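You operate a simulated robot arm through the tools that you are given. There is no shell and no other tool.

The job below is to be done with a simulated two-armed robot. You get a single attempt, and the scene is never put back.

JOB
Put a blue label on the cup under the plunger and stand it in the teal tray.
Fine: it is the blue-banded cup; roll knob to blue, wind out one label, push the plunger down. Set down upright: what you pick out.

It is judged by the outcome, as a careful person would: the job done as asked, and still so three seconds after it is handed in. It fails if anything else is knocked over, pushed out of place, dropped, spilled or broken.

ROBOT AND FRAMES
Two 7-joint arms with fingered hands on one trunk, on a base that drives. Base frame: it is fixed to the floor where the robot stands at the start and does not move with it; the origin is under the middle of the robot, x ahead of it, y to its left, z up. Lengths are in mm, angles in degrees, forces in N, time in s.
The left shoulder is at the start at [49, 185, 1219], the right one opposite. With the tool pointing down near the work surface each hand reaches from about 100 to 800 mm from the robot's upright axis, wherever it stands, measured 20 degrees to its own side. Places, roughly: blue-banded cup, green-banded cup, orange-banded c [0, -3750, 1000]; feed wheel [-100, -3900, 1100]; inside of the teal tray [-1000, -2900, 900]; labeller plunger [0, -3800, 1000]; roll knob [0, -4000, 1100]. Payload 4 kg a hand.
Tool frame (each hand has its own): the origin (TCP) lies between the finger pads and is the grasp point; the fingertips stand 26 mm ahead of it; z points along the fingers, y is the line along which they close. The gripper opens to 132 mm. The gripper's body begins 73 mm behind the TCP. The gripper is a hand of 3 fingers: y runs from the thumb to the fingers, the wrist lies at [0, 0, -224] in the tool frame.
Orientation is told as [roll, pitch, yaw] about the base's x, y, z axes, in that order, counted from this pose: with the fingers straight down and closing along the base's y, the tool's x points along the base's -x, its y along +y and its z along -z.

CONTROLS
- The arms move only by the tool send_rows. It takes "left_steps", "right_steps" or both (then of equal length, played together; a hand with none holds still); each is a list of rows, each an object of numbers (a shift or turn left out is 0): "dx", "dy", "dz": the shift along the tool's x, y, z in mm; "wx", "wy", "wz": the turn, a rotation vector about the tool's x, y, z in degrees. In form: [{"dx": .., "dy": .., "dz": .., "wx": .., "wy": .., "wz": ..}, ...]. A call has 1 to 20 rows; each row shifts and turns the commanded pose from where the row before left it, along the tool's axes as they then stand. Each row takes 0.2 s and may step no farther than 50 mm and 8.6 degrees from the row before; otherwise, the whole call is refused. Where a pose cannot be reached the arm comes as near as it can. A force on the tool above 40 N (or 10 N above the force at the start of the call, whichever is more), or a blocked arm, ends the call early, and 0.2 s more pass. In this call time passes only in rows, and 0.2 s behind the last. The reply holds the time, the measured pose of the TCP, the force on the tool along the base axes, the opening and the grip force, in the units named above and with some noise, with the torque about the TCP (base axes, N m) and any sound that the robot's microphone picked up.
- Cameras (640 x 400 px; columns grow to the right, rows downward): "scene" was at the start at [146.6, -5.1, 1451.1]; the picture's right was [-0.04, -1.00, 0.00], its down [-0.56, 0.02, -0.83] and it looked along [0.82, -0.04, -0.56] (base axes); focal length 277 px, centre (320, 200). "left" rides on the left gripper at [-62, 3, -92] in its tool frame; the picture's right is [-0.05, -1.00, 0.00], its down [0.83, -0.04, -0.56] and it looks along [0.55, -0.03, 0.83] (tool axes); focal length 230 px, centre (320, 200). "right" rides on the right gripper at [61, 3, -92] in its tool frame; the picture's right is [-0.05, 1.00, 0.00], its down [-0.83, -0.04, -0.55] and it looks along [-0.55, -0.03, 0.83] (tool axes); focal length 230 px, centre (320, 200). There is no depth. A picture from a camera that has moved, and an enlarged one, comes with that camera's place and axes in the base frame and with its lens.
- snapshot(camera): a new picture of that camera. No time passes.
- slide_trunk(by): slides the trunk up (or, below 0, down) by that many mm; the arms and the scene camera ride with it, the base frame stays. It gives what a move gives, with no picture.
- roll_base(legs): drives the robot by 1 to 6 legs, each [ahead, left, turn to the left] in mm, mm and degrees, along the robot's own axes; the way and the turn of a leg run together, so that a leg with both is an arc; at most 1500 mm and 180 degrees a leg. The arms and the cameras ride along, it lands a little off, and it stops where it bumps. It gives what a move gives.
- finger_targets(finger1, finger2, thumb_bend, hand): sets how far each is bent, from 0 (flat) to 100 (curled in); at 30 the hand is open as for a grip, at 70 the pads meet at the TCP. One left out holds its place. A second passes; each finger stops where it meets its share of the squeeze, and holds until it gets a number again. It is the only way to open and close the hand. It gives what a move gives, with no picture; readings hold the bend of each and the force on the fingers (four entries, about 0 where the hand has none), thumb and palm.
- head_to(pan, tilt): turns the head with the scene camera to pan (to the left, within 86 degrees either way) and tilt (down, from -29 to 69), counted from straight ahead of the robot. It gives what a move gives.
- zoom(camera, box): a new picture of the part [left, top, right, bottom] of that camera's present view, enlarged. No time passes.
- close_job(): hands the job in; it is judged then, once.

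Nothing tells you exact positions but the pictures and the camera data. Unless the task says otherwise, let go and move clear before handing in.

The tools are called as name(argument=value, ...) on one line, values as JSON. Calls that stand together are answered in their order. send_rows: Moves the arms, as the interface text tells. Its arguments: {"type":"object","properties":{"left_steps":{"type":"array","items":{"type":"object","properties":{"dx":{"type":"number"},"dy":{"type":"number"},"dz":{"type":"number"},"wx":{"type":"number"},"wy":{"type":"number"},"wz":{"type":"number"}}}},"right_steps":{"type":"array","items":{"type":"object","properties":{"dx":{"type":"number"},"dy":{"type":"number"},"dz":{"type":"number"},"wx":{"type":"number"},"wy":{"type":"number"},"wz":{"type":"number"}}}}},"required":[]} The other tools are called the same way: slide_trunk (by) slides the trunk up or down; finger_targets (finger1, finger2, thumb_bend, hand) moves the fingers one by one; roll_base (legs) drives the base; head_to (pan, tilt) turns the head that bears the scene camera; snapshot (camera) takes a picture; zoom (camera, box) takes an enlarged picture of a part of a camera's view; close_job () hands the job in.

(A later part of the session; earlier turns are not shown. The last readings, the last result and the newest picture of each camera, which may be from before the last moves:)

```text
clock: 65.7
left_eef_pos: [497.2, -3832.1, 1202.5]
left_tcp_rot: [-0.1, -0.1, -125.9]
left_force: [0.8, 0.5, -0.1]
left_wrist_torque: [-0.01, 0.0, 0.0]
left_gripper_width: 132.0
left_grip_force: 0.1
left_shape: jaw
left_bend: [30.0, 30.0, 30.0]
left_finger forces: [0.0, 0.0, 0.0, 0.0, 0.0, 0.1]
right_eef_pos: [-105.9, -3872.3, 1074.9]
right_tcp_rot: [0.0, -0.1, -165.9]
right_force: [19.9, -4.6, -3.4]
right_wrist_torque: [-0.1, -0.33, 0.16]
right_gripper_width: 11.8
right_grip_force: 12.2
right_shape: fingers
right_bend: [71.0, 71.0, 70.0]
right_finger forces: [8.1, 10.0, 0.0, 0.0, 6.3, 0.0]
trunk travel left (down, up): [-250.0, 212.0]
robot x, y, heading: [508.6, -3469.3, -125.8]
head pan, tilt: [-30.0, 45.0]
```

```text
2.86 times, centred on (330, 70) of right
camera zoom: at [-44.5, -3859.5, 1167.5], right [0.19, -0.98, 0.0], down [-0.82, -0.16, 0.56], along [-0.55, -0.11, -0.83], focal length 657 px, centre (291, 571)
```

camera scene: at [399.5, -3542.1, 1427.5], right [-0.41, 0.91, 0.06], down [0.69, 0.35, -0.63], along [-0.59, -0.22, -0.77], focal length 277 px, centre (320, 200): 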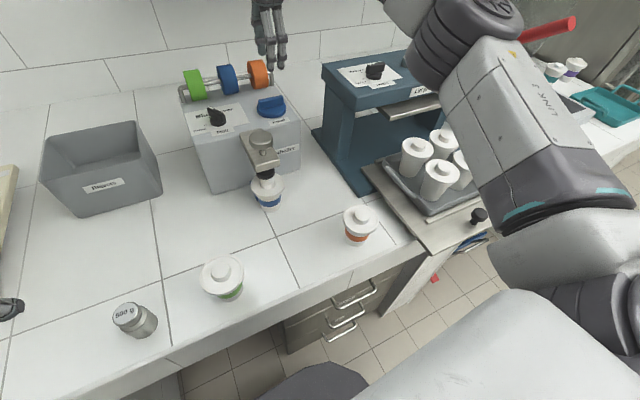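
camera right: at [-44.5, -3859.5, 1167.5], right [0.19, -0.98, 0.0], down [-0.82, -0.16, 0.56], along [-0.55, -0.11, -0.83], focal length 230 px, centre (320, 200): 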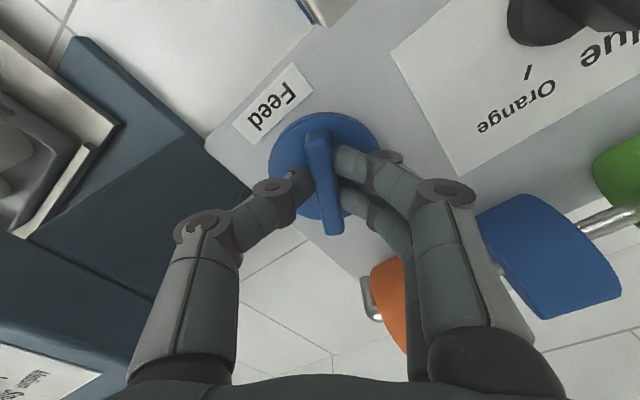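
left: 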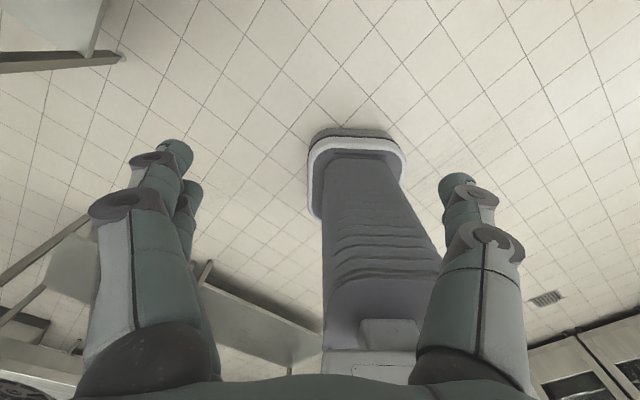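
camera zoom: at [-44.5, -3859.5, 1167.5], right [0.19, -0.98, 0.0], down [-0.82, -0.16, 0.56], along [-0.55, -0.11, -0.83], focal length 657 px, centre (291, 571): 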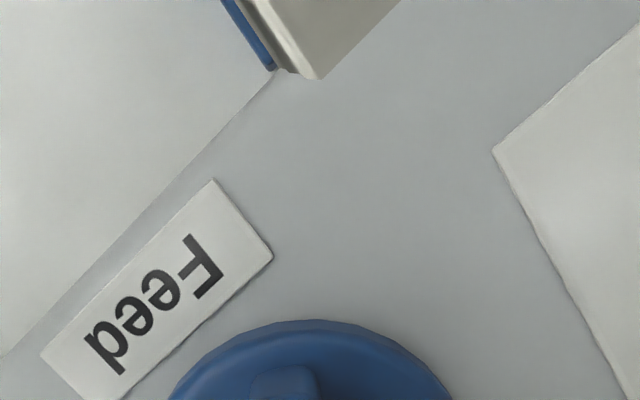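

send_rows(right_steps=[{"dx": 2, "dy": 0.5}, {"wz": 5, "dy": 0.3, "dx": 0.3}, {"wz": 5, "dy": 0.3, "dx": 0.3}, {"wz": 5, "dy": 0.3, "dx": 0.3}, {"wz": 5, "dy": 0.3, "dx": 0.3}, {"wz": 5, "dy": 0.3, "dx": 0.3}])

snapshot(camera="right")

zoom(camera="scene", box=[180, 60, 340, 220])

```text
clock: 67.1
left_eef_pos: [495.2, -3832.5, 1202.6]
left_tcp_rot: [-0.2, 0.0, -125.9]
left_force: [-0.5, -0.2, -0.3]
left_wrist_torque: [0.01, 0.0, 0.0]
left_gripper_width: 132.0
left_grip_force: 0.1
left_shape: jaw
left_bend: [30.0, 30.0, 30.0]
left_finger forces: [0.1, 0.0, 0.1, 0.0, 0.1, 0.0]
right_eef_pos: [-103.9, -3876.2, 1074.4]
right_tcp_rot: [0.1, 0.1, 169.1]
right_force: [9.2, -8.7, 4.1]
right_wrist_torque: [-0.19, -0.12, 0.12]
right_gripper_width: 11.4
right_grip_force: 12.9
right_shape: fingers
right_bend: [71.0, 71.0, 71.0]
right_finger forces: [7.8, 9.4, 0.1, 0.1, 9.1, 0.0]
trunk travel left (down, up): [-250.0, 212.0]
robot x, y, heading: [505.5, -3466.9, -126.0]
head pan, tilt: [-30.0, 45.0]
```

```text
taken
camera right: at [-43.8, -3888.7, 1166.8], right [-0.24, -0.97, 0.0], down [-0.81, 0.2, 0.55], along [-0.54, 0.13, -0.83], focal length 230 px, centre (320, 200)
```

right: 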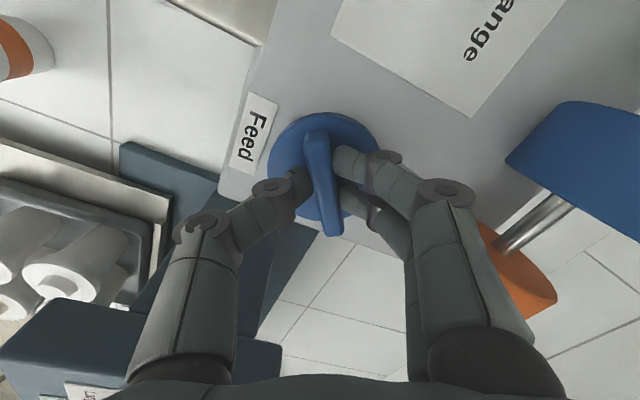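

```text
2.50 times, centred on (260, 140) of scene
camera zoom: at [401.2, -3544.8, 1427.5], right [-0.41, 0.91, 0.06], down [0.69, 0.35, -0.63], along [-0.6, -0.22, -0.77], focal length 693 px, centre (470, 350)
```

zoom: 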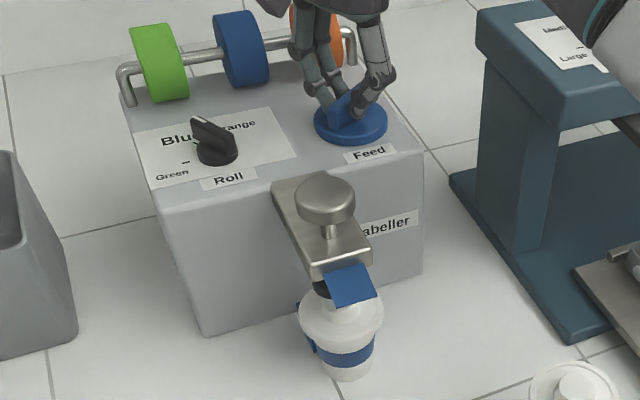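

A blue label has come out under the plunger bracket, over the cup. I stop winding, let go of the wheel, lift, and look closely.

finger_targets(hand="right", finger1=52, finger2=52, thumb_bend=54)

send_rows(right_steps=[{"dz": -20}, {"dz": -35}, {"dz": -40}])

zoom(camera="scene", box=[230, 120, 310, 220])

snapshot(camera="scene")

```text
clock: 68.1
left_eef_pos: [494.7, -3830.8, 1204.1]
left_tcp_rot: [0.0, -0.1, -125.8]
left_force: [0.6, -0.7, 0.9]
left_wrist_torque: [-0.02, 0.01, 0.02]
left_gripper_width: 132.2
left_grip_force: 0.0
left_shape: jaw
left_bend: [30.0, 30.0, 30.0]
left_finger forces: [0.0, 0.0, 0.0, 0.0, 0.0, 0.0]
right_eef_pos: [-105.6, -3872.7, 1073.4]
right_tcp_rot: [0.1, 0.0, 169.1]
right_force: [0.5, -0.2, -0.5]
right_wrist_torque: [-0.01, 0.01, 0.02]
right_gripper_width: 57.0
right_grip_force: 0.0
right_shape: fingers
right_bend: [52.0, 52.0, 54.0]
right_finger forces: [0.0, 0.0, 0.0, 0.1, 0.0, 0.1]
trunk travel left (down, up): [-250.0, 212.0]
robot x, y, heading: [505.7, -3462.3, -126.0]
head pan, tilt: [-30.0, 45.0]
```

```text
clock: 68.9
left_eef_pos: [495.9, -3829.7, 1204.6]
left_tcp_rot: [0.0, -0.1, -125.9]
left_force: [0.7, -0.4, -0.1]
left_wrist_torque: [0.0, 0.03, -0.01]
left_gripper_width: 131.8
left_grip_force: 0.0
left_shape: jaw
left_bend: [30.0, 30.0, 30.0]
left_finger forces: [0.0, 0.1, 0.0, 0.0, 0.1, 0.0]
right_eef_pos: [-102.2, -3872.1, 1173.0]
right_tcp_rot: [0.1, -0.1, 169.1]
right_force: [0.5, 0.0, 0.3]
right_wrist_torque: [-0.01, 0.03, -0.02]
right_gripper_width: 57.0
right_grip_force: 0.1
right_shape: fingers
right_bend: [52.0, 52.0, 54.0]
right_finger forces: [0.0, 0.0, 0.0, 0.0, 0.0, 0.1]
trunk travel left (down, up): [-250.0, 212.0]
robot x, y, heading: [509.7, -3465.0, -126.3]
head pan, tilt: [-30.0, 45.0]
```

```text
4.00 times, centred on (270, 170) of scene
camera zoom: at [401.6, -3543.1, 1427.7], right [-0.41, 0.91, 0.06], down [0.69, 0.35, -0.63], along [-0.6, -0.22, -0.77], focal length 1108 px, centre (520, 320)
```

zoom: 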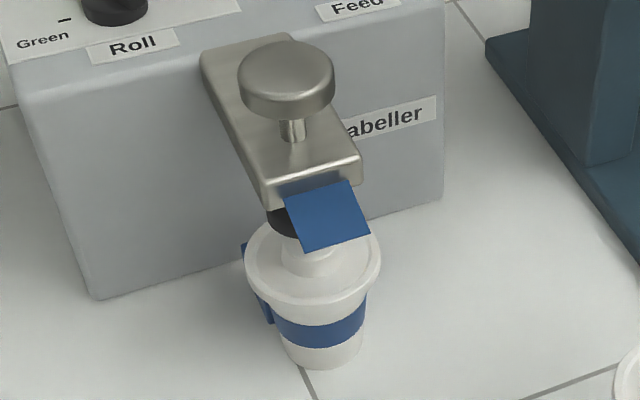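

```text
taken
camera scene: at [401.6, -3543.1, 1427.7], right [-0.41, 0.91, 0.06], down [0.69, 0.35, -0.63], along [-0.6, -0.22, -0.77], focal length 277 px, centre (320, 200)
```

scene: 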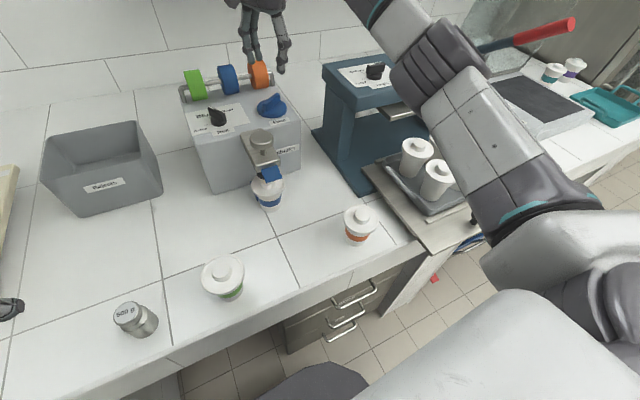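

Exactly one blue label is out, hanging at the pad. Now I swing the hand back, close the fingers to a point and go above the plunger's T-top at about (35, -3813, 1063).

send_rows(right_steps=[{"wz": -8.1}, {"wz": -8.1}, {"wz": -8.1}, {"wz": -8.1}, {"wz": -8.1}, {"wz": -8.1}, {"wz": -8.1}, {"wz": -8.2}, {"dx": 32.2, "dy": 19.1}, {"dx": 32.2, "dy": 19.1}, {"dx": 32.2, "dy": 19.1}, {"dx": 32.2, "dy": 19.1}])

finger_targets(hand="right", finger1=71, finger2=71, thumb_bend=71)

snapshot(camera="right")

zoom(camera="scene", box=[160, 50, 360, 220])

```text
clock: 71.5
left_eef_pos: [496.2, -3830.3, 1205.2]
left_tcp_rot: [0.0, -0.1, -125.9]
left_force: [0.2, 0.4, 0.1]
left_wrist_torque: [-0.02, -0.01, 0.0]
left_gripper_width: 131.9
left_grip_force: 0.1
left_shape: jaw
left_bend: [30.0, 30.0, 30.0]
left_finger forces: [0.1, 0.1, 0.0, 0.0, 0.1, 0.0]
right_eef_pos: [33.4, -3810.9, 1169.1]
right_tcp_rot: [-0.1, -0.2, -126.1]
right_force: [0.5, 0.0, 0.8]
right_wrist_torque: [0.03, 0.02, -0.02]
right_gripper_width: 57.1
right_grip_force: 0.1
right_shape: fingers
right_bend: [52.0, 52.0, 54.0]
right_finger forces: [0.0, 0.0, 0.0, 0.0, 0.0, 0.1]
trunk travel left (down, up): [-250.0, 212.0]
robot x, y, heading: [510.1, -3463.6, -125.8]
head pan, tilt: [-30.0, 45.0]
```

```text
clock: 72.5
left_eef_pos: [494.1, -3830.9, 1204.7]
left_tcp_rot: [-0.1, -0.2, -125.9]
left_force: [-0.2, -0.8, -0.2]
left_wrist_torque: [0.03, -0.01, 0.01]
left_gripper_width: 131.8
left_grip_force: 0.1
left_shape: jaw
left_bend: [30.0, 30.0, 30.0]
left_finger forces: [0.0, 0.1, 0.0, 0.0, 0.1, 0.0]
right_eef_pos: [31.2, -3810.9, 1168.1]
right_tcp_rot: [0.0, -0.1, -126.0]
right_force: [-0.5, 0.2, 0.4]
right_wrist_torque: [0.03, 0.0, -0.01]
right_gripper_width: 3.2
right_grip_force: 0.1
right_shape: fingers
right_bend: [71.0, 71.0, 71.0]
right_finger forces: [0.0, 0.0, 0.0, 0.1, 0.0, 0.1]
trunk travel left (down, up): [-250.0, 212.0]
robot x, y, heading: [509.2, -3467.3, -126.0]
head pan, tilt: [-30.0, 45.0]
```

```text
taken
camera right: at [72.2, -3761.7, 1260.5], right [0.78, -0.63, 0.0], down [-0.52, -0.65, 0.56], along [-0.35, -0.43, -0.83], focal length 230 px, centre (320, 200)
```

right: 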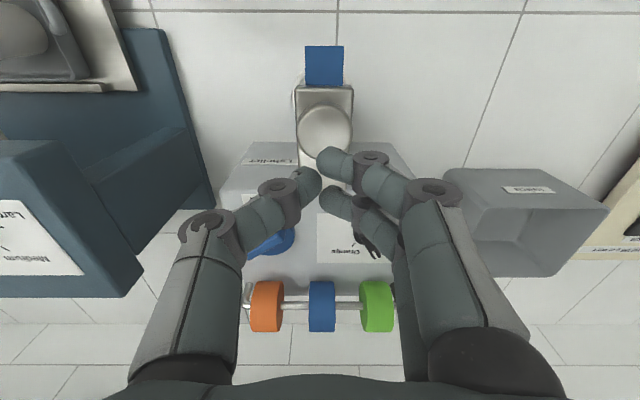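

```text
2.35 times, centred on (260, 135) of scene
camera zoom: at [400.3, -3543.0, 1427.5], right [-0.41, 0.91, 0.06], down [0.69, 0.35, -0.63], along [-0.59, -0.22, -0.77], focal length 652 px, centre (461, 353)
```

zoom: 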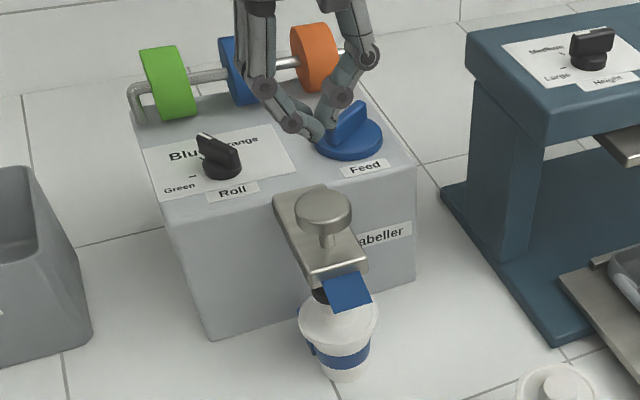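

The T-top is within 4 mm of straight below my closed fingertips. I align and descend to near contact.

send_rows(right_steps=[{"dx": 1, "dy": 3.5, "dz": 20}, {"dz": 20}, {"dz": 15}, {"dz": 8}])

snapshot(camera="right")

zoom(camera="scene", box=[180, 80, 340, 220])

```text
clock: 73.5
left_eef_pos: [494.2, -3830.3, 1204.5]
left_tcp_rot: [0.0, -0.1, -125.9]
left_force: [-0.1, -0.5, -0.1]
left_wrist_torque: [-0.01, 0.04, -0.04]
left_gripper_width: 132.3
left_grip_force: 0.0
left_shape: jaw
left_bend: [30.0, 30.0, 30.0]
left_finger forces: [0.0, 0.0, 0.1, 0.1, 0.0, 0.0]
right_eef_pos: [36.2, -3814.8, 1106.6]
right_tcp_rot: [0.0, 0.0, -126.0]
right_force: [-0.3, 0.3, -0.7]
right_wrist_torque: [-0.01, 0.01, -0.02]
right_gripper_width: 3.4
right_grip_force: 0.0
right_shape: fingers
right_bend: [71.0, 71.0, 71.0]
right_finger forces: [0.1, 0.0, 0.0, 0.0, 0.0, 0.1]
trunk travel left (down, up): [-250.0, 212.0]
robot x, y, heading: [506.9, -3467.3, -125.9]
head pan, tilt: [-30.0, 45.0]
```

```text
taken
camera right: at [75.5, -3765.9, 1198.8], right [0.78, -0.63, 0.0], down [-0.52, -0.65, 0.56], along [-0.35, -0.43, -0.83], focal length 230 px, centre (320, 200)
```

right: 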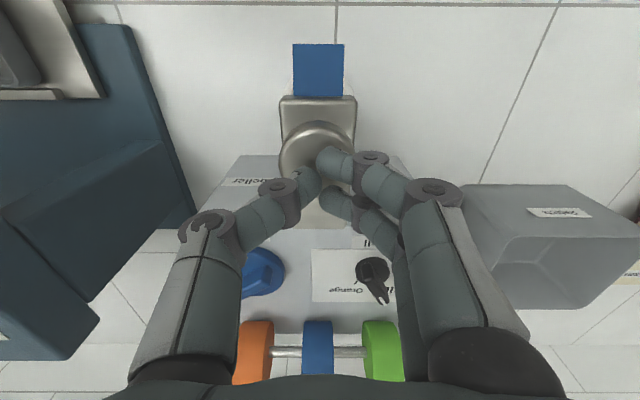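

```text
2.86 times, centred on (260, 150) of scene
camera zoom: at [400.1, -3543.2, 1427.5], right [-0.41, 0.91, 0.06], down [0.69, 0.35, -0.63], along [-0.59, -0.22, -0.77], focal length 792 px, centre (491, 343)
```

zoom: 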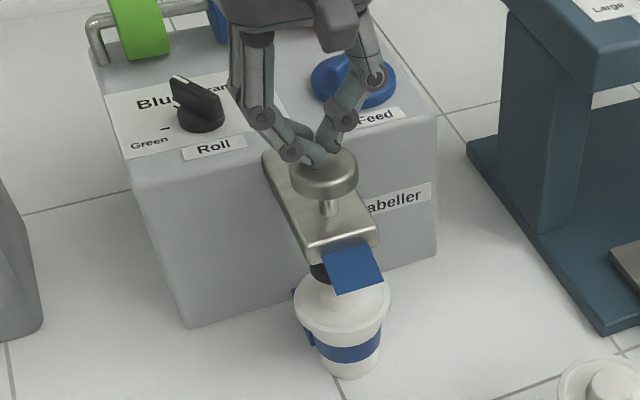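

Fingertips are directly over the T-top. I press down slowly in small steps.

send_rows(right_steps=[{"dz": 4}, {"dz": 4}, {"dz": 4}, {"dz": 4}, {"dz": 4}, {"dz": 3}, {"dz": 3}])

zoom(camera="scene", box=[180, 80, 340, 220])

```text
clock: 75.1
left_eef_pos: [495.6, -3830.5, 1204.1]
left_tcp_rot: [0.0, -0.1, -126.0]
left_force: [0.3, -0.3, 0.7]
left_wrist_torque: [-0.02, -0.01, -0.01]
left_gripper_width: 131.8
left_grip_force: 0.0
left_shape: jaw
left_bend: [30.0, 30.0, 30.0]
left_finger forces: [0.0, 0.0, 0.0, 0.0, 0.1, 0.1]
right_eef_pos: [35.8, -3814.7, 1082.4]
right_tcp_rot: [0.0, -0.3, -126.1]
right_force: [-2.4, 2.4, 10.0]
right_wrist_torque: [0.12, 0.11, 0.0]
right_gripper_width: 3.2
right_grip_force: 4.6
right_shape: fingers
right_bend: [71.0, 71.0, 71.0]
right_finger forces: [0.6, 0.0, 0.0, 0.0, 9.0, 0.0]
trunk travel left (down, up): [-250.0, 212.0]
robot x, y, heading: [505.9, -3466.4, -126.1]
head pan, tilt: [-30.0, 45.0]
```

```text
2.86 times, centred on (260, 150) of scene
camera zoom: at [400.8, -3541.8, 1427.8], right [-0.41, 0.91, 0.06], down [0.69, 0.35, -0.63], along [-0.6, -0.22, -0.77], focal length 792 px, centre (491, 343)
```

zoom: 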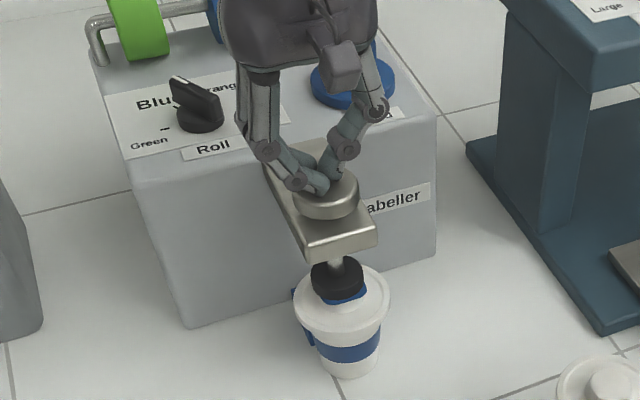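

The plunger has gone down and the pad is on the lid with the blue label under it (10 N). I press a little more to seat it firmly.

send_rows(right_steps=[{"dz": 2}, {"dz": 2}, {"dz": 1}, {}, {}])

zoom(camera="scene", box=[220, 130, 320, 220])

```text
clock: 75.9
left_eef_pos: [495.6, -3828.7, 1204.3]
left_tcp_rot: [0.0, -0.1, -125.9]
left_force: [0.2, -0.3, 0.1]
left_wrist_torque: [-0.01, -0.03, 0.01]
left_gripper_width: 131.8
left_grip_force: 0.1
left_shape: jaw
left_bend: [30.0, 30.0, 30.0]
left_finger forces: [0.1, 0.0, 0.0, 0.1, 0.0, 0.0]
right_eef_pos: [36.0, -3814.8, 1082.5]
right_tcp_rot: [0.3, -0.6, -126.0]
right_force: [2.5, 5.7, 15.6]
right_wrist_torque: [0.28, -0.02, -0.04]
right_gripper_width: 2.9
right_grip_force: 8.3
right_shape: fingers
right_bend: [71.0, 71.0, 72.0]
right_finger forces: [3.6, 0.4, 0.1, 0.0, 11.8, 0.1]
trunk travel left (down, up): [-250.0, 212.0]
robot x, y, heading: [510.1, -3459.7, -126.0]
head pan, tilt: [-30.0, 45.0]
stopped in row 4 (right hand): the force on the tool passed its limit at 41 N (the readings are from after the stop); the commanded pose is now the measured one
```

```text
4.44 times, centred on (270, 175) of scene
camera zoom: at [401.1, -3541.5, 1427.4], right [-0.41, 0.91, 0.06], down [0.69, 0.35, -0.63], along [-0.6, -0.22, -0.77], focal length 1231 px, centre (542, 311)
```

zoom: 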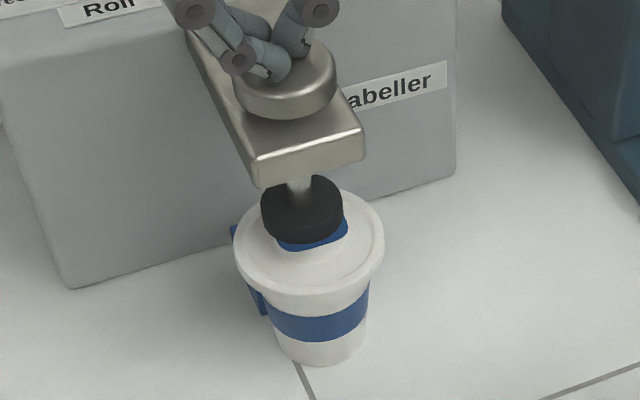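

Pressed firmly (41 N peak). I lift the hand off and see if the plunger springs up and the label stays on the lid.

send_rows(right_steps=[{"dz": -10}, {"dz": -20}, {"dz": -40}, {"dz": -40}])

zoom(camera="scene", box=[220, 130, 320, 220])

snapshot(camera="right")

```text
clock: 76.9
left_eef_pos: [495.6, -3831.1, 1203.8]
left_tcp_rot: [-0.2, -0.1, -125.9]
left_force: [-0.3, -0.4, 0.3]
left_wrist_torque: [0.02, 0.03, -0.01]
left_gripper_width: 131.5
left_grip_force: 0.1
left_shape: jaw
left_bend: [30.0, 30.0, 30.0]
left_finger forces: [0.0, 0.0, 0.0, 0.0, 0.0, 0.0]
right_eef_pos: [37.4, -3815.3, 1191.1]
right_tcp_rot: [0.1, -0.5, -126.2]
right_force: [-0.1, 1.2, 0.6]
right_wrist_torque: [0.01, 0.02, -0.03]
right_gripper_width: 2.7
right_grip_force: 0.1
right_shape: fingers
right_bend: [71.0, 71.0, 71.0]
right_finger forces: [0.0, 0.0, 0.0, 0.1, 0.0, 0.0]
trunk travel left (down, up): [-250.0, 212.0]
robot x, y, heading: [504.8, -3464.7, -125.9]
head pan, tilt: [-30.0, 45.0]
```

```text
4.44 times, centred on (270, 175) of scene
camera zoom: at [401.1, -3542.8, 1427.7], right [-0.41, 0.91, 0.06], down [0.69, 0.35, -0.63], along [-0.6, -0.22, -0.77], focal length 1231 px, centre (542, 311)
```

zoom: 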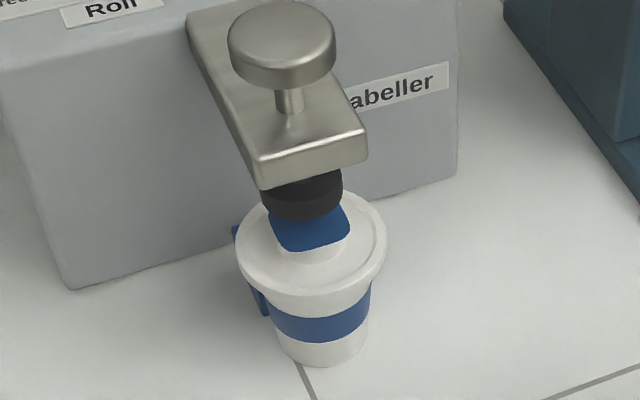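

```text
taken
camera right: at [76.4, -3766.1, 1283.8], right [0.78, -0.63, 0.0], down [-0.52, -0.64, 0.56], along [-0.35, -0.44, -0.83], focal length 230 px, centre (320, 200)
```

right: 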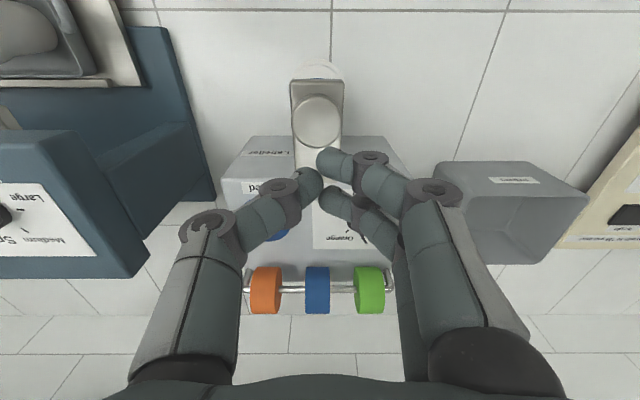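

The blue label now sits on the lid and the plunger is back up. Next I take the cup out from the front: I retreat, open the hand and tilt the fingers forward (about 50° below horizontal), then look at the cup and what's beside it.

send_rows(right_steps=[{"dx": 43}, {"dx": 43}, {"dx": 43}, {"dx": 41}, {"wy": -8}, {"wy": -8}, {"wy": -8}, {"wy": -8}, {"wy": -8}])

finger_targets(hand="right", finger1=30, finger2=30, thumb_bend=30)

snapshot(camera="right")

snapshot(camera="scene")

```text
clock: 78.9
left_eef_pos: [495.1, -3831.4, 1203.8]
left_tcp_rot: [0.1, -0.1, -125.9]
left_force: [0.2, 0.2, 0.4]
left_wrist_torque: [-0.03, 0.02, 0.03]
left_gripper_width: 131.8
left_grip_force: 0.0
left_shape: jaw
left_bend: [30.0, 30.0, 30.0]
left_finger forces: [0.0, 0.0, 0.0, 0.0, 0.1, 0.0]
right_eef_pos: [133.8, -3677.8, 1186.1]
right_tcp_rot: [0.3, -40.6, -126.3]
right_force: [-0.8, -0.4, 0.0]
right_wrist_torque: [-0.01, 0.01, 0.0]
right_gripper_width: 2.5
right_grip_force: 0.1
right_shape: fingers
right_bend: [71.0, 71.0, 71.0]
right_finger forces: [0.0, 0.0, 0.0, 0.0, 0.0, 0.1]
trunk travel left (down, up): [-250.0, 212.0]
robot x, y, heading: [506.9, -3464.2, -125.9]
head pan, tilt: [-30.0, 45.0]
```

```text
clock: 79.9
left_eef_pos: [494.0, -3831.4, 1204.3]
left_tcp_rot: [0.1, -0.2, -125.9]
left_force: [0.2, 0.0, -0.5]
left_wrist_torque: [0.01, -0.01, -0.01]
left_gripper_width: 131.9
left_grip_force: 0.1
left_shape: jaw
left_bend: [30.0, 30.0, 30.0]
left_finger forces: [0.1, 0.1, 0.0, 0.0, 0.0, 0.1]
right_eef_pos: [134.2, -3677.6, 1186.3]
right_tcp_rot: [0.3, -40.5, -126.3]
right_force: [0.2, -0.1, 0.5]
right_wrist_torque: [-0.02, -0.02, 0.01]
right_gripper_width: 133.8
right_grip_force: 0.0
right_shape: fingers
right_bend: [30.0, 30.0, 30.0]
right_finger forces: [0.0, 0.0, 0.0, 0.0, 0.0, 0.0]
trunk travel left (down, up): [-250.0, 212.0]
robot x, y, heading: [501.9, -3466.2, -125.9]
head pan, tilt: [-30.0, 45.0]
```

```text
taken
camera right: at [199.9, -3592.6, 1217.8], right [0.78, -0.62, 0.04], down [-0.2, -0.19, 0.96], along [-0.59, -0.76, -0.27], focal length 230 px, centre (320, 200)
```

right: 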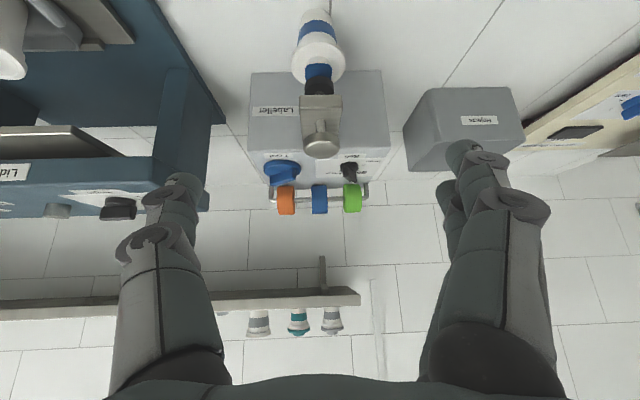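

```text
taken
camera scene: at [400.2, -3543.1, 1427.5], right [-0.41, 0.91, 0.06], down [0.69, 0.35, -0.63], along [-0.59, -0.22, -0.77], focal length 277 px, centre (320, 200)
```

scene: 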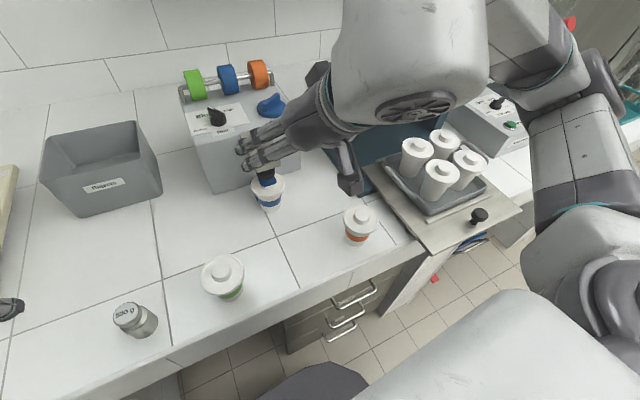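

zoom(camera="right", box=[240, 0, 400, 110])

zoom(camera="scene", box=[220, 120, 400, 250])

```text
3.64 times, centred on (320, 55) of right
camera zoom: at [199.9, -3592.6, 1217.8], right [0.78, -0.62, 0.04], down [-0.2, -0.19, 0.96], along [-0.59, -0.76, -0.27], focal length 837 px, centre (320, 727)
```

zoom: 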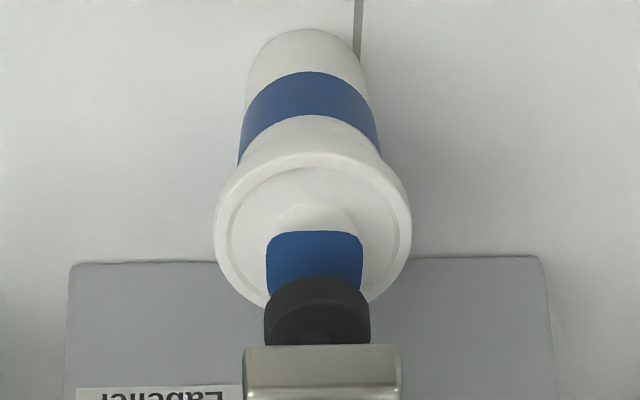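

```text
3.08 times, centred on (310, 185) of scene
camera zoom: at [400.2, -3543.1, 1427.5], right [-0.41, 0.91, 0.06], down [0.69, 0.35, -0.63], along [-0.59, -0.22, -0.77], focal length 852 px, centre (351, 246)
```

zoom: 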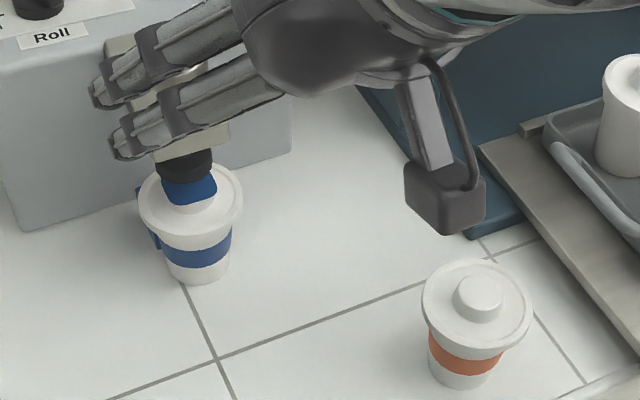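

From the front the cup is unobstructed and its guide prongs are behind it. I narrow the opening to about 105 mm and lower the hand in front of the cup, between the green and orange cups.

finger_targets(hand="right", finger1=38, finger2=38, thumb_bend=38)

send_rows(right_steps=[{"dx": 21, "dz": 36, "dy": -0.5}, {"dx": 21, "dz": 36, "dy": -0.5}, {"dx": 21, "dz": 36, "dy": -0.5}, {"dx": 21, "dz": 36}, {"dx": 21, "dz": 36}, {"dx": 21, "dz": 36}])

snapshot(camera="right")

snapshot(camera="scene")

```text
clock: 80.9
left_eef_pos: [493.7, -3831.0, 1203.4]
left_tcp_rot: [-0.1, 0.0, -125.9]
left_force: [-0.7, 0.1, 0.0]
left_wrist_torque: [-0.02, -0.01, 0.01]
left_gripper_width: 131.9
left_grip_force: 0.0
left_shape: jaw
left_bend: [30.0, 30.0, 30.0]
left_finger forces: [0.1, 0.0, 0.0, 0.1, 0.0, 0.0]
right_eef_pos: [132.7, -3678.2, 1186.7]
right_tcp_rot: [0.4, -40.5, -126.3]
right_force: [-0.5, -0.4, -0.2]
right_wrist_torque: [0.01, -0.01, 0.0]
right_gripper_width: 108.9
right_grip_force: 0.1
right_shape: fingers
right_bend: [38.0, 38.0, 38.0]
right_finger forces: [0.1, 0.0, 0.0, 0.1, 0.0, 0.1]
trunk travel left (down, up): [-250.0, 212.0]
robot x, y, heading: [503.3, -3462.8, -126.1]
head pan, tilt: [-30.0, 45.0]
```

```text
clock: 82.3
left_eef_pos: [494.0, -3831.2, 1204.6]
left_tcp_rot: [0.0, -0.2, -125.9]
left_force: [0.0, -0.2, 0.1]
left_wrist_torque: [0.03, 0.05, -0.01]
left_gripper_width: 132.1
left_grip_force: 0.2
left_shape: jaw
left_bend: [30.0, 30.0, 30.0]
left_finger forces: [0.0, 0.1, 0.0, 0.1, 0.0, 0.0]
right_eef_pos: [108.0, -3714.1, 938.4]
right_tcp_rot: [0.2, -40.4, -126.2]
right_force: [-0.9, 0.1, -0.5]
right_wrist_torque: [-0.01, 0.0, -0.01]
right_gripper_width: 108.7
right_grip_force: 0.1
right_shape: fingers
right_bend: [38.0, 38.0, 38.0]
right_finger forces: [0.1, 0.1, 0.0, 0.1, 0.1, 0.1]
trunk travel left (down, up): [-250.0, 212.0]
robot x, y, heading: [506.6, -3466.5, -126.1]
head pan, tilt: [-30.0, 45.0]
```

```text
taken
camera right: at [173.2, -3628.9, 969.1], right [0.78, -0.62, 0.04], down [-0.2, -0.19, 0.96], along [-0.59, -0.76, -0.27], focal length 230 px, centre (320, 200)
```

right: 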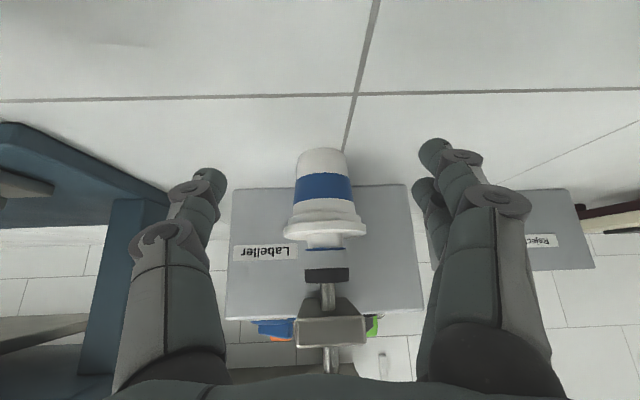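

```text
taken
camera scene: at [400.1, -3543.1, 1427.5], right [-0.41, 0.91, 0.06], down [0.69, 0.35, -0.63], along [-0.59, -0.22, -0.77], focal length 277 px, centre (320, 200)
```

scene: 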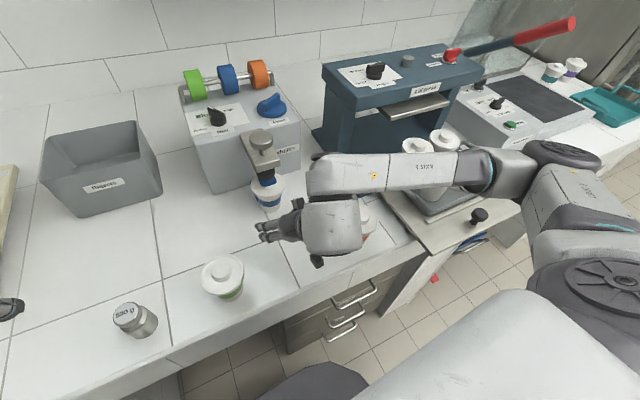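

The cup is centred between thumb and fingers; table z≈855, lid rim at 928–942, and 15 mm of free space below the pad. I lower to grip height (~893) then advance around the cup body.

send_rows(right_steps=[{"dx": 14.6, "dz": 17.1}, {"dx": 14.6, "dz": 17.1}, {"dx": -19, "dz": 16.2}, {"dx": -19, "dz": 16.2}])

snapshot(camera="right")

zoom(camera="scene", box=[200, 120, 400, 280])

```text
clock: 83.3
left_eef_pos: [495.0, -3830.8, 1205.2]
left_tcp_rot: [0.0, 0.0, -125.9]
left_force: [0.0, 0.8, -0.1]
left_wrist_torque: [0.03, 0.0, 0.02]
left_gripper_width: 131.8
left_grip_force: 0.0
left_shape: jaw
left_bend: [30.0, 30.0, 30.0]
left_finger forces: [0.1, 0.1, 0.1, 0.0, 0.1, 0.0]
right_eef_pos: [78.1, -3753.8, 896.8]
right_tcp_rot: [0.4, -40.4, -126.1]
right_force: [0.1, 0.7, 0.3]
right_wrist_torque: [0.04, 0.0, 0.02]
right_gripper_width: 108.6
right_grip_force: 0.1
right_shape: fingers
right_bend: [38.0, 38.0, 38.0]
right_finger forces: [0.1, 0.0, 0.0, 0.0, 0.1, 0.0]
trunk travel left (down, up): [-250.0, 212.0]
robot x, y, heading: [502.2, -3464.8, -126.0]
head pan, tilt: [-30.0, 45.0]
```

```text
taken
camera right: at [143.8, -3669.3, 927.5], right [0.78, -0.62, 0.04], down [-0.2, -0.19, 0.96], along [-0.59, -0.76, -0.27], focal length 230 px, centre (320, 200)
```

right: 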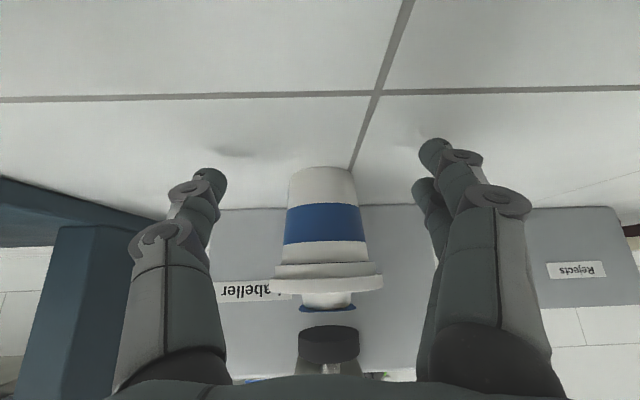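

```text
2.50 times, centred on (300, 200) of scene
camera zoom: at [399.8, -3543.4, 1427.4], right [-0.41, 0.91, 0.06], down [0.69, 0.35, -0.63], along [-0.59, -0.22, -0.77], focal length 693 px, centre (370, 200)
```

zoom: 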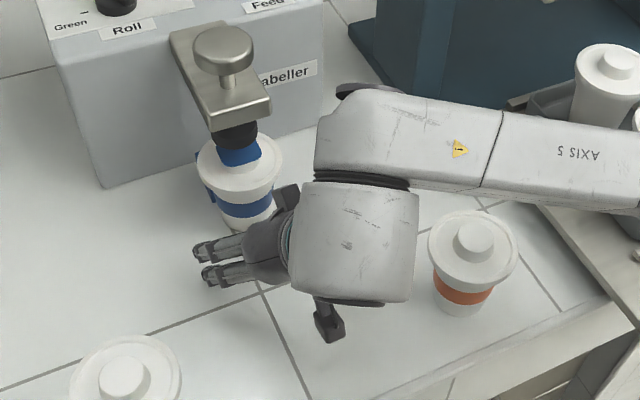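

Still centred. I advance the last ~63 mm so the pads straddle the cup body.

send_rows(right_steps=[{"dx": -15.5, "dz": 14.1}, {"dx": -15.5, "dz": 14.1}, {"dx": -15.5, "dz": 14.1}])

snapshot(camera="right")

zoom(camera="scene", box=[200, 120, 360, 240])

```text
clock: 84.1
left_eef_pos: [494.1, -3831.1, 1204.7]
left_tcp_rot: [0.0, 0.0, -125.9]
left_force: [0.4, -0.3, 0.2]
left_wrist_torque: [0.0, 0.01, 0.02]
left_gripper_width: 132.1
left_grip_force: 0.1
left_shape: jaw
left_bend: [30.0, 30.0, 30.0]
left_finger forces: [0.1, 0.1, 0.1, 0.0, 0.1, 0.0]
right_eef_pos: [43.1, -3804.8, 895.0]
right_tcp_rot: [0.2, -40.5, -126.3]
right_force: [-0.3, 0.1, 0.2]
right_wrist_torque: [0.03, -0.02, -0.04]
right_gripper_width: 108.7
right_grip_force: 0.1
right_shape: fingers
right_bend: [38.0, 38.0, 38.0]
right_finger forces: [0.0, 0.1, 0.0, 0.0, 0.0, 0.0]
trunk travel left (down, up): [-250.0, 212.0]
robot x, y, heading: [503.3, -3463.0, -126.1]
head pan, tilt: [-30.0, 45.0]
```

```text
taken
camera right: at [108.2, -3718.5, 925.3], right [0.78, -0.62, 0.04], down [-0.2, -0.19, 0.96], along [-0.59, -0.76, -0.27], focal length 230 px, centre (320, 200)
```

right: 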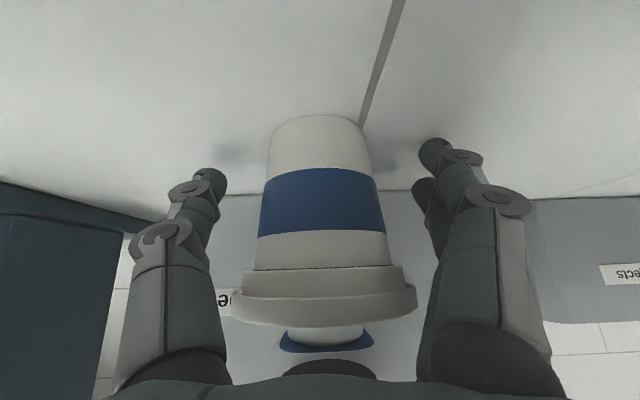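

```text
3.33 times, centred on (280, 180) of scene
camera zoom: at [400.0, -3543.5, 1427.4], right [-0.41, 0.91, 0.06], down [0.69, 0.35, -0.63], along [-0.59, -0.22, -0.77], focal length 924 px, centre (453, 267)
```

zoom: 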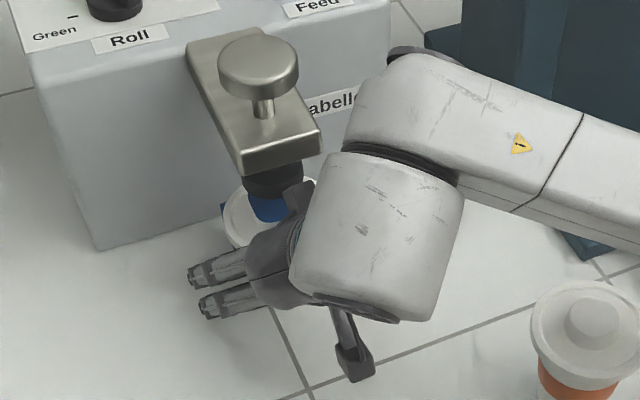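

Cup is straddled, no contact force. I close gently on the cup body.

finger_targets(hand="right", finger1=52, finger2=52, thumb_bend=52)

snapshot(camera="right")

```text
clock: 85.1
left_eef_pos: [494.8, -3831.1, 1203.4]
left_tcp_rot: [0.1, -0.1, -125.9]
left_force: [0.0, -0.2, -0.2]
left_wrist_torque: [0.02, 0.01, 0.02]
left_gripper_width: 131.9
left_grip_force: 0.0
left_shape: jaw
left_bend: [30.0, 30.0, 30.0]
left_finger forces: [0.0, 0.1, 0.1, 0.0, 0.0, 0.0]
right_eef_pos: [42.4, -3802.6, 893.4]
right_tcp_rot: [0.3, -40.5, -126.3]
right_force: [-0.3, -1.4, 3.8]
right_wrist_torque: [-0.13, -0.13, -0.03]
right_gripper_width: 63.0
right_grip_force: 2.3
right_shape: fingers
right_bend: [51.0, 52.0, 52.0]
right_finger forces: [3.9, 0.0, 0.0, 0.1, 0.0, 0.0]
trunk travel left (down, up): [-250.0, 212.0]
robot x, y, heading: [506.7, -3465.3, -125.9]
head pan, tilt: [-30.0, 45.0]
```

```text
taken
camera right: at [108.7, -3718.3, 925.9], right [0.78, -0.62, 0.04], down [-0.2, -0.19, 0.96], along [-0.59, -0.76, -0.27], focal length 230 px, centre (320, 200)
```

right: 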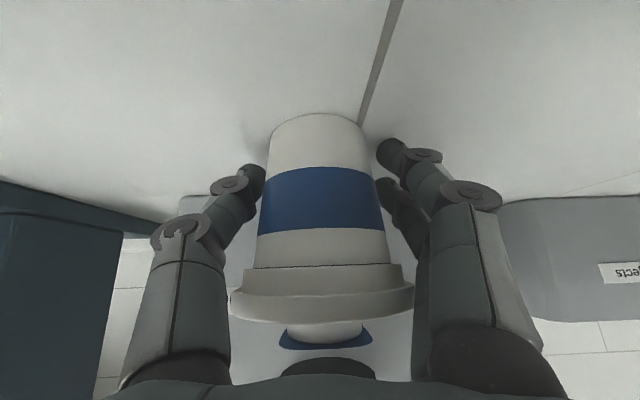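

Finger 1 reports light contact with an upward push, the others none. I zoom in to see what it touches before squeezing.

zoom(camera="right", box=[200, 80, 460, 260])

zoom(camera="scene", box=[230, 150, 310, 210])

```text
2.22 times, centred on (330, 170) of right
camera zoom: at [108.7, -3718.3, 925.9], right [0.78, -0.62, 0.04], down [-0.2, -0.19, 0.96], along [-0.59, -0.76, -0.27], focal length 511 px, centre (298, 267)
```

zoom: 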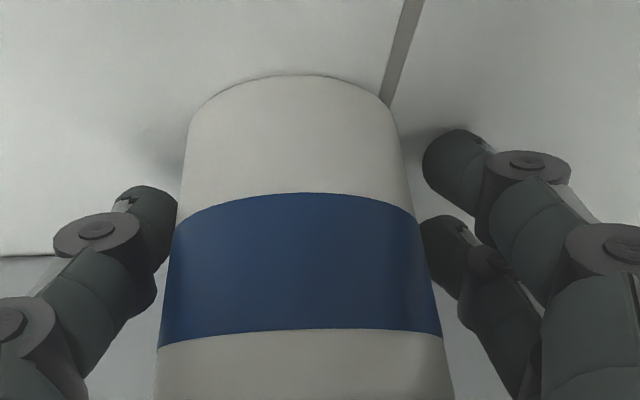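

```text
6.67 times, centred on (270, 180) of scene
camera zoom: at [400.5, -3543.1, 1427.6], right [-0.41, 0.91, 0.06], down [0.69, 0.35, -0.63], along [-0.6, -0.22, -0.77], focal length 1847 px, centre (653, 333)
```

zoom: 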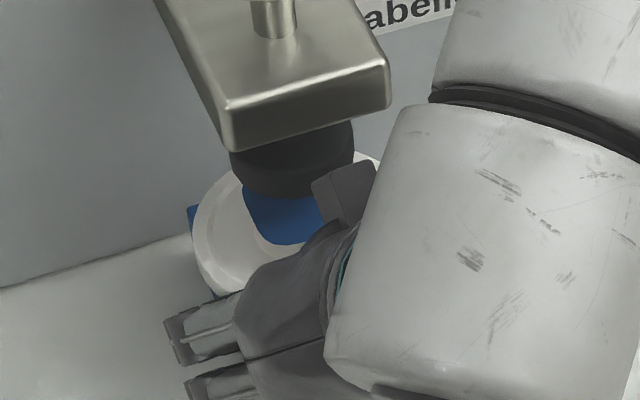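

The upper finger touches the band's side while thumb and lower finger are still just clear. I bring the thumb in first, then the rest.

finger_targets(hand="right", thumb_bend=56)

finger_targets(hand="right", finger1=57, finger2=60, thumb_bend=59)

snapshot(camera="right")

```text
clock: 86.1
left_eef_pos: [495.3, -3831.3, 1204.3]
left_tcp_rot: [0.0, -0.2, -125.9]
left_force: [0.3, 0.5, -0.2]
left_wrist_torque: [0.0, -0.03, -0.05]
left_gripper_width: 132.1
left_grip_force: 0.0
left_shape: jaw
left_bend: [30.0, 30.0, 30.0]
left_finger forces: [0.1, 0.0, 0.0, 0.0, 0.0, 0.1]
right_eef_pos: [42.7, -3802.6, 896.6]
right_tcp_rot: [0.3, -40.5, -126.4]
right_force: [-0.6, -2.3, 6.0]
right_wrist_torque: [-0.23, -0.14, -0.05]
right_gripper_width: 57.2
right_grip_force: 3.8
right_shape: fingers
right_bend: [51.0, 52.0, 56.0]
right_finger forces: [5.9, 0.3, 0.1, 0.0, 0.3, 0.0]
trunk travel left (down, up): [-250.0, 212.0]
robot x, y, heading: [506.9, -3467.4, -126.0]
head pan, tilt: [-30.0, 45.0]
```

```text
clock: 87.1
left_eef_pos: [495.8, -3831.6, 1204.5]
left_tcp_rot: [0.0, 0.0, -125.9]
left_force: [-0.3, 0.1, -0.4]
left_wrist_torque: [0.03, -0.03, 0.01]
left_gripper_width: 131.9
left_grip_force: 0.0
left_shape: jaw
left_bend: [30.0, 30.0, 30.0]
left_finger forces: [0.1, 0.1, 0.1, 0.1, 0.0, 0.1]
right_eef_pos: [43.4, -3803.9, 894.7]
right_tcp_rot: [0.3, -40.4, -126.2]
right_force: [1.8, -1.7, 5.8]
right_wrist_torque: [-0.25, -0.16, 0.03]
right_gripper_width: 52.3
right_grip_force: 6.2
right_shape: fingers
right_bend: [53.0, 57.0, 58.0]
right_finger forces: [6.4, 3.5, 0.1, 0.0, 3.0, 0.1]
trunk travel left (down, up): [-250.0, 212.0]
robot x, y, heading: [508.3, -3464.6, -126.0]
head pan, tilt: [-30.0, 45.0]
```

```text
taken
camera right: at [109.1, -3718.3, 925.9], right [0.78, -0.62, 0.04], down [-0.2, -0.19, 0.96], along [-0.59, -0.76, -0.27], focal length 230 px, centre (320, 200)
```

right: 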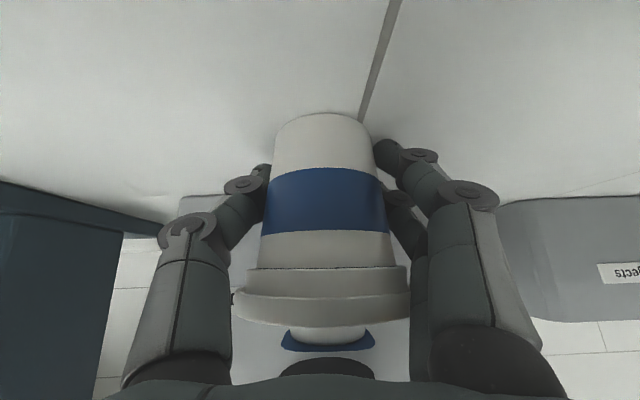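

finger_targets(hand="right", finger1=58, finger2=63, thumb_bend=65)

zoom(camera="right", box=[200, 80, 460, 360])

```text
clock: 88.1
left_eef_pos: [495.7, -3830.8, 1203.9]
left_tcp_rot: [-0.1, -0.1, -125.8]
left_force: [-0.2, 0.7, 0.5]
left_wrist_torque: [0.01, 0.0, 0.02]
left_gripper_width: 132.1
left_grip_force: 0.1
left_shape: jaw
left_bend: [30.0, 30.0, 30.0]
left_finger forces: [0.0, 0.0, 0.1, 0.0, 0.0, 0.0]
right_eef_pos: [43.9, -3803.4, 895.0]
right_tcp_rot: [0.3, -40.5, -126.1]
right_force: [1.3, -1.0, 5.8]
right_wrist_torque: [-0.26, -0.25, 0.01]
right_gripper_width: 50.4
right_grip_force: 11.7
right_shape: fingers
right_bend: [53.0, 57.0, 61.0]
right_finger forces: [8.4, 7.2, 0.1, 0.1, 8.8, 0.1]
trunk travel left (down, up): [-250.0, 212.0]
robot x, y, heading: [504.5, -3467.2, -125.9]
head pan, tilt: [-30.0, 45.0]
```

```text
1.43 times, centred on (330, 220) of right
camera zoom: at [109.0, -3718.1, 925.8], right [0.78, -0.62, 0.04], down [-0.2, -0.19, 0.96], along [-0.59, -0.76, -0.27], focal length 329 px, centre (306, 171)
```

zoom: 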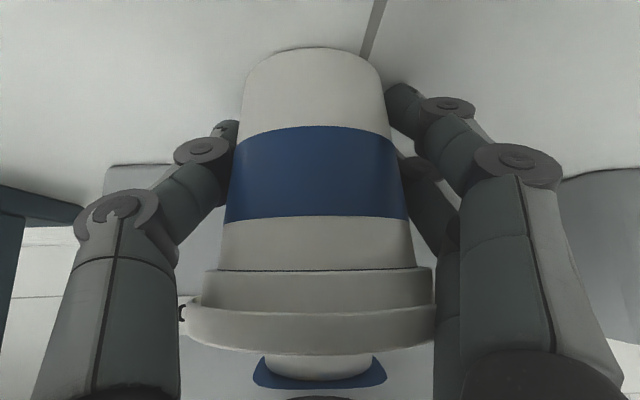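

Firm, balanced grip (≈8 N each). I draw the cup straight out toward me with a slight lift, keeping it under the pad's height until clear.

send_rows(right_steps=[{"dx": 5.4, "dz": -5.9}, {"dx": 13.9, "dz": -14.5}, {"dx": 17.7, "dz": -17.7}, {"dx": 19, "dz": -16.2}])

snapshot(camera="right")

snapshot(camera="scene")

```text
clock: 89.1
left_eef_pos: [494.7, -3829.7, 1204.0]
left_tcp_rot: [-0.1, -0.1, -125.9]
left_force: [-0.2, 0.2, -0.1]
left_wrist_torque: [0.03, 0.02, 0.04]
left_gripper_width: 132.0
left_grip_force: 0.1
left_shape: jaw
left_bend: [30.0, 30.0, 30.0]
left_finger forces: [0.0, 0.0, 0.1, 0.1, 0.0, 0.0]
right_eef_pos: [88.5, -3741.4, 898.2]
right_tcp_rot: [0.1, -40.5, -126.3]
right_force: [0.2, 0.0, -1.7]
right_wrist_torque: [0.04, -0.02, 0.01]
right_gripper_width: 49.9
right_grip_force: 8.8
right_shape: fingers
right_bend: [54.0, 57.0, 61.0]
right_finger forces: [2.8, 6.2, 0.0, 0.0, 9.5, 0.0]
trunk travel left (down, up): [-250.0, 212.0]
robot x, y, heading: [505.2, -3462.6, -125.8]
head pan, tilt: [-30.0, 45.0]
```

```text
taken
camera right: at [154.1, -3655.3, 929.1], right [0.78, -0.62, 0.04], down [-0.2, -0.19, 0.96], along [-0.59, -0.76, -0.27], focal length 230 px, centre (320, 200)
```

right: 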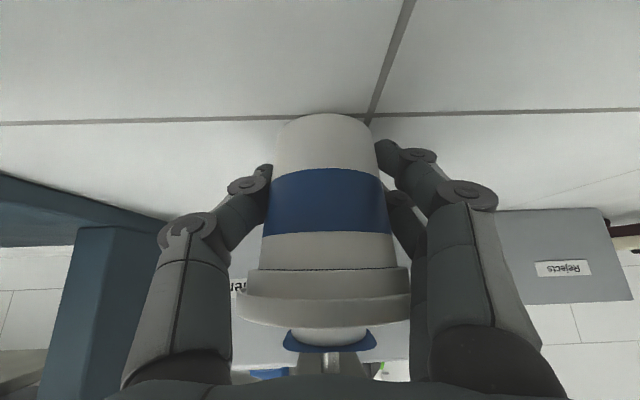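

```text
taken
camera scene: at [400.4, -3542.4, 1427.6], right [-0.41, 0.91, 0.06], down [0.69, 0.35, -0.63], along [-0.59, -0.22, -0.77], focal length 277 px, centre (320, 200)
```

scene: 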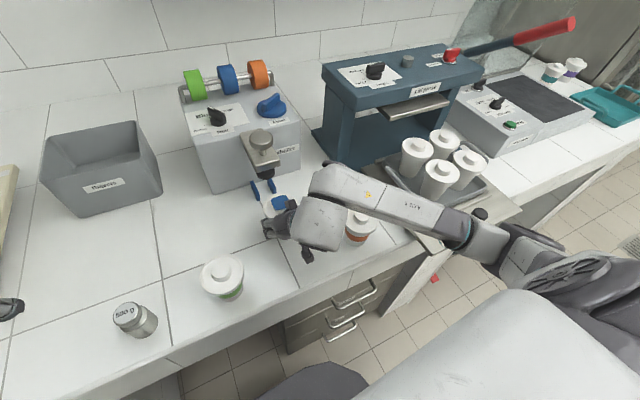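

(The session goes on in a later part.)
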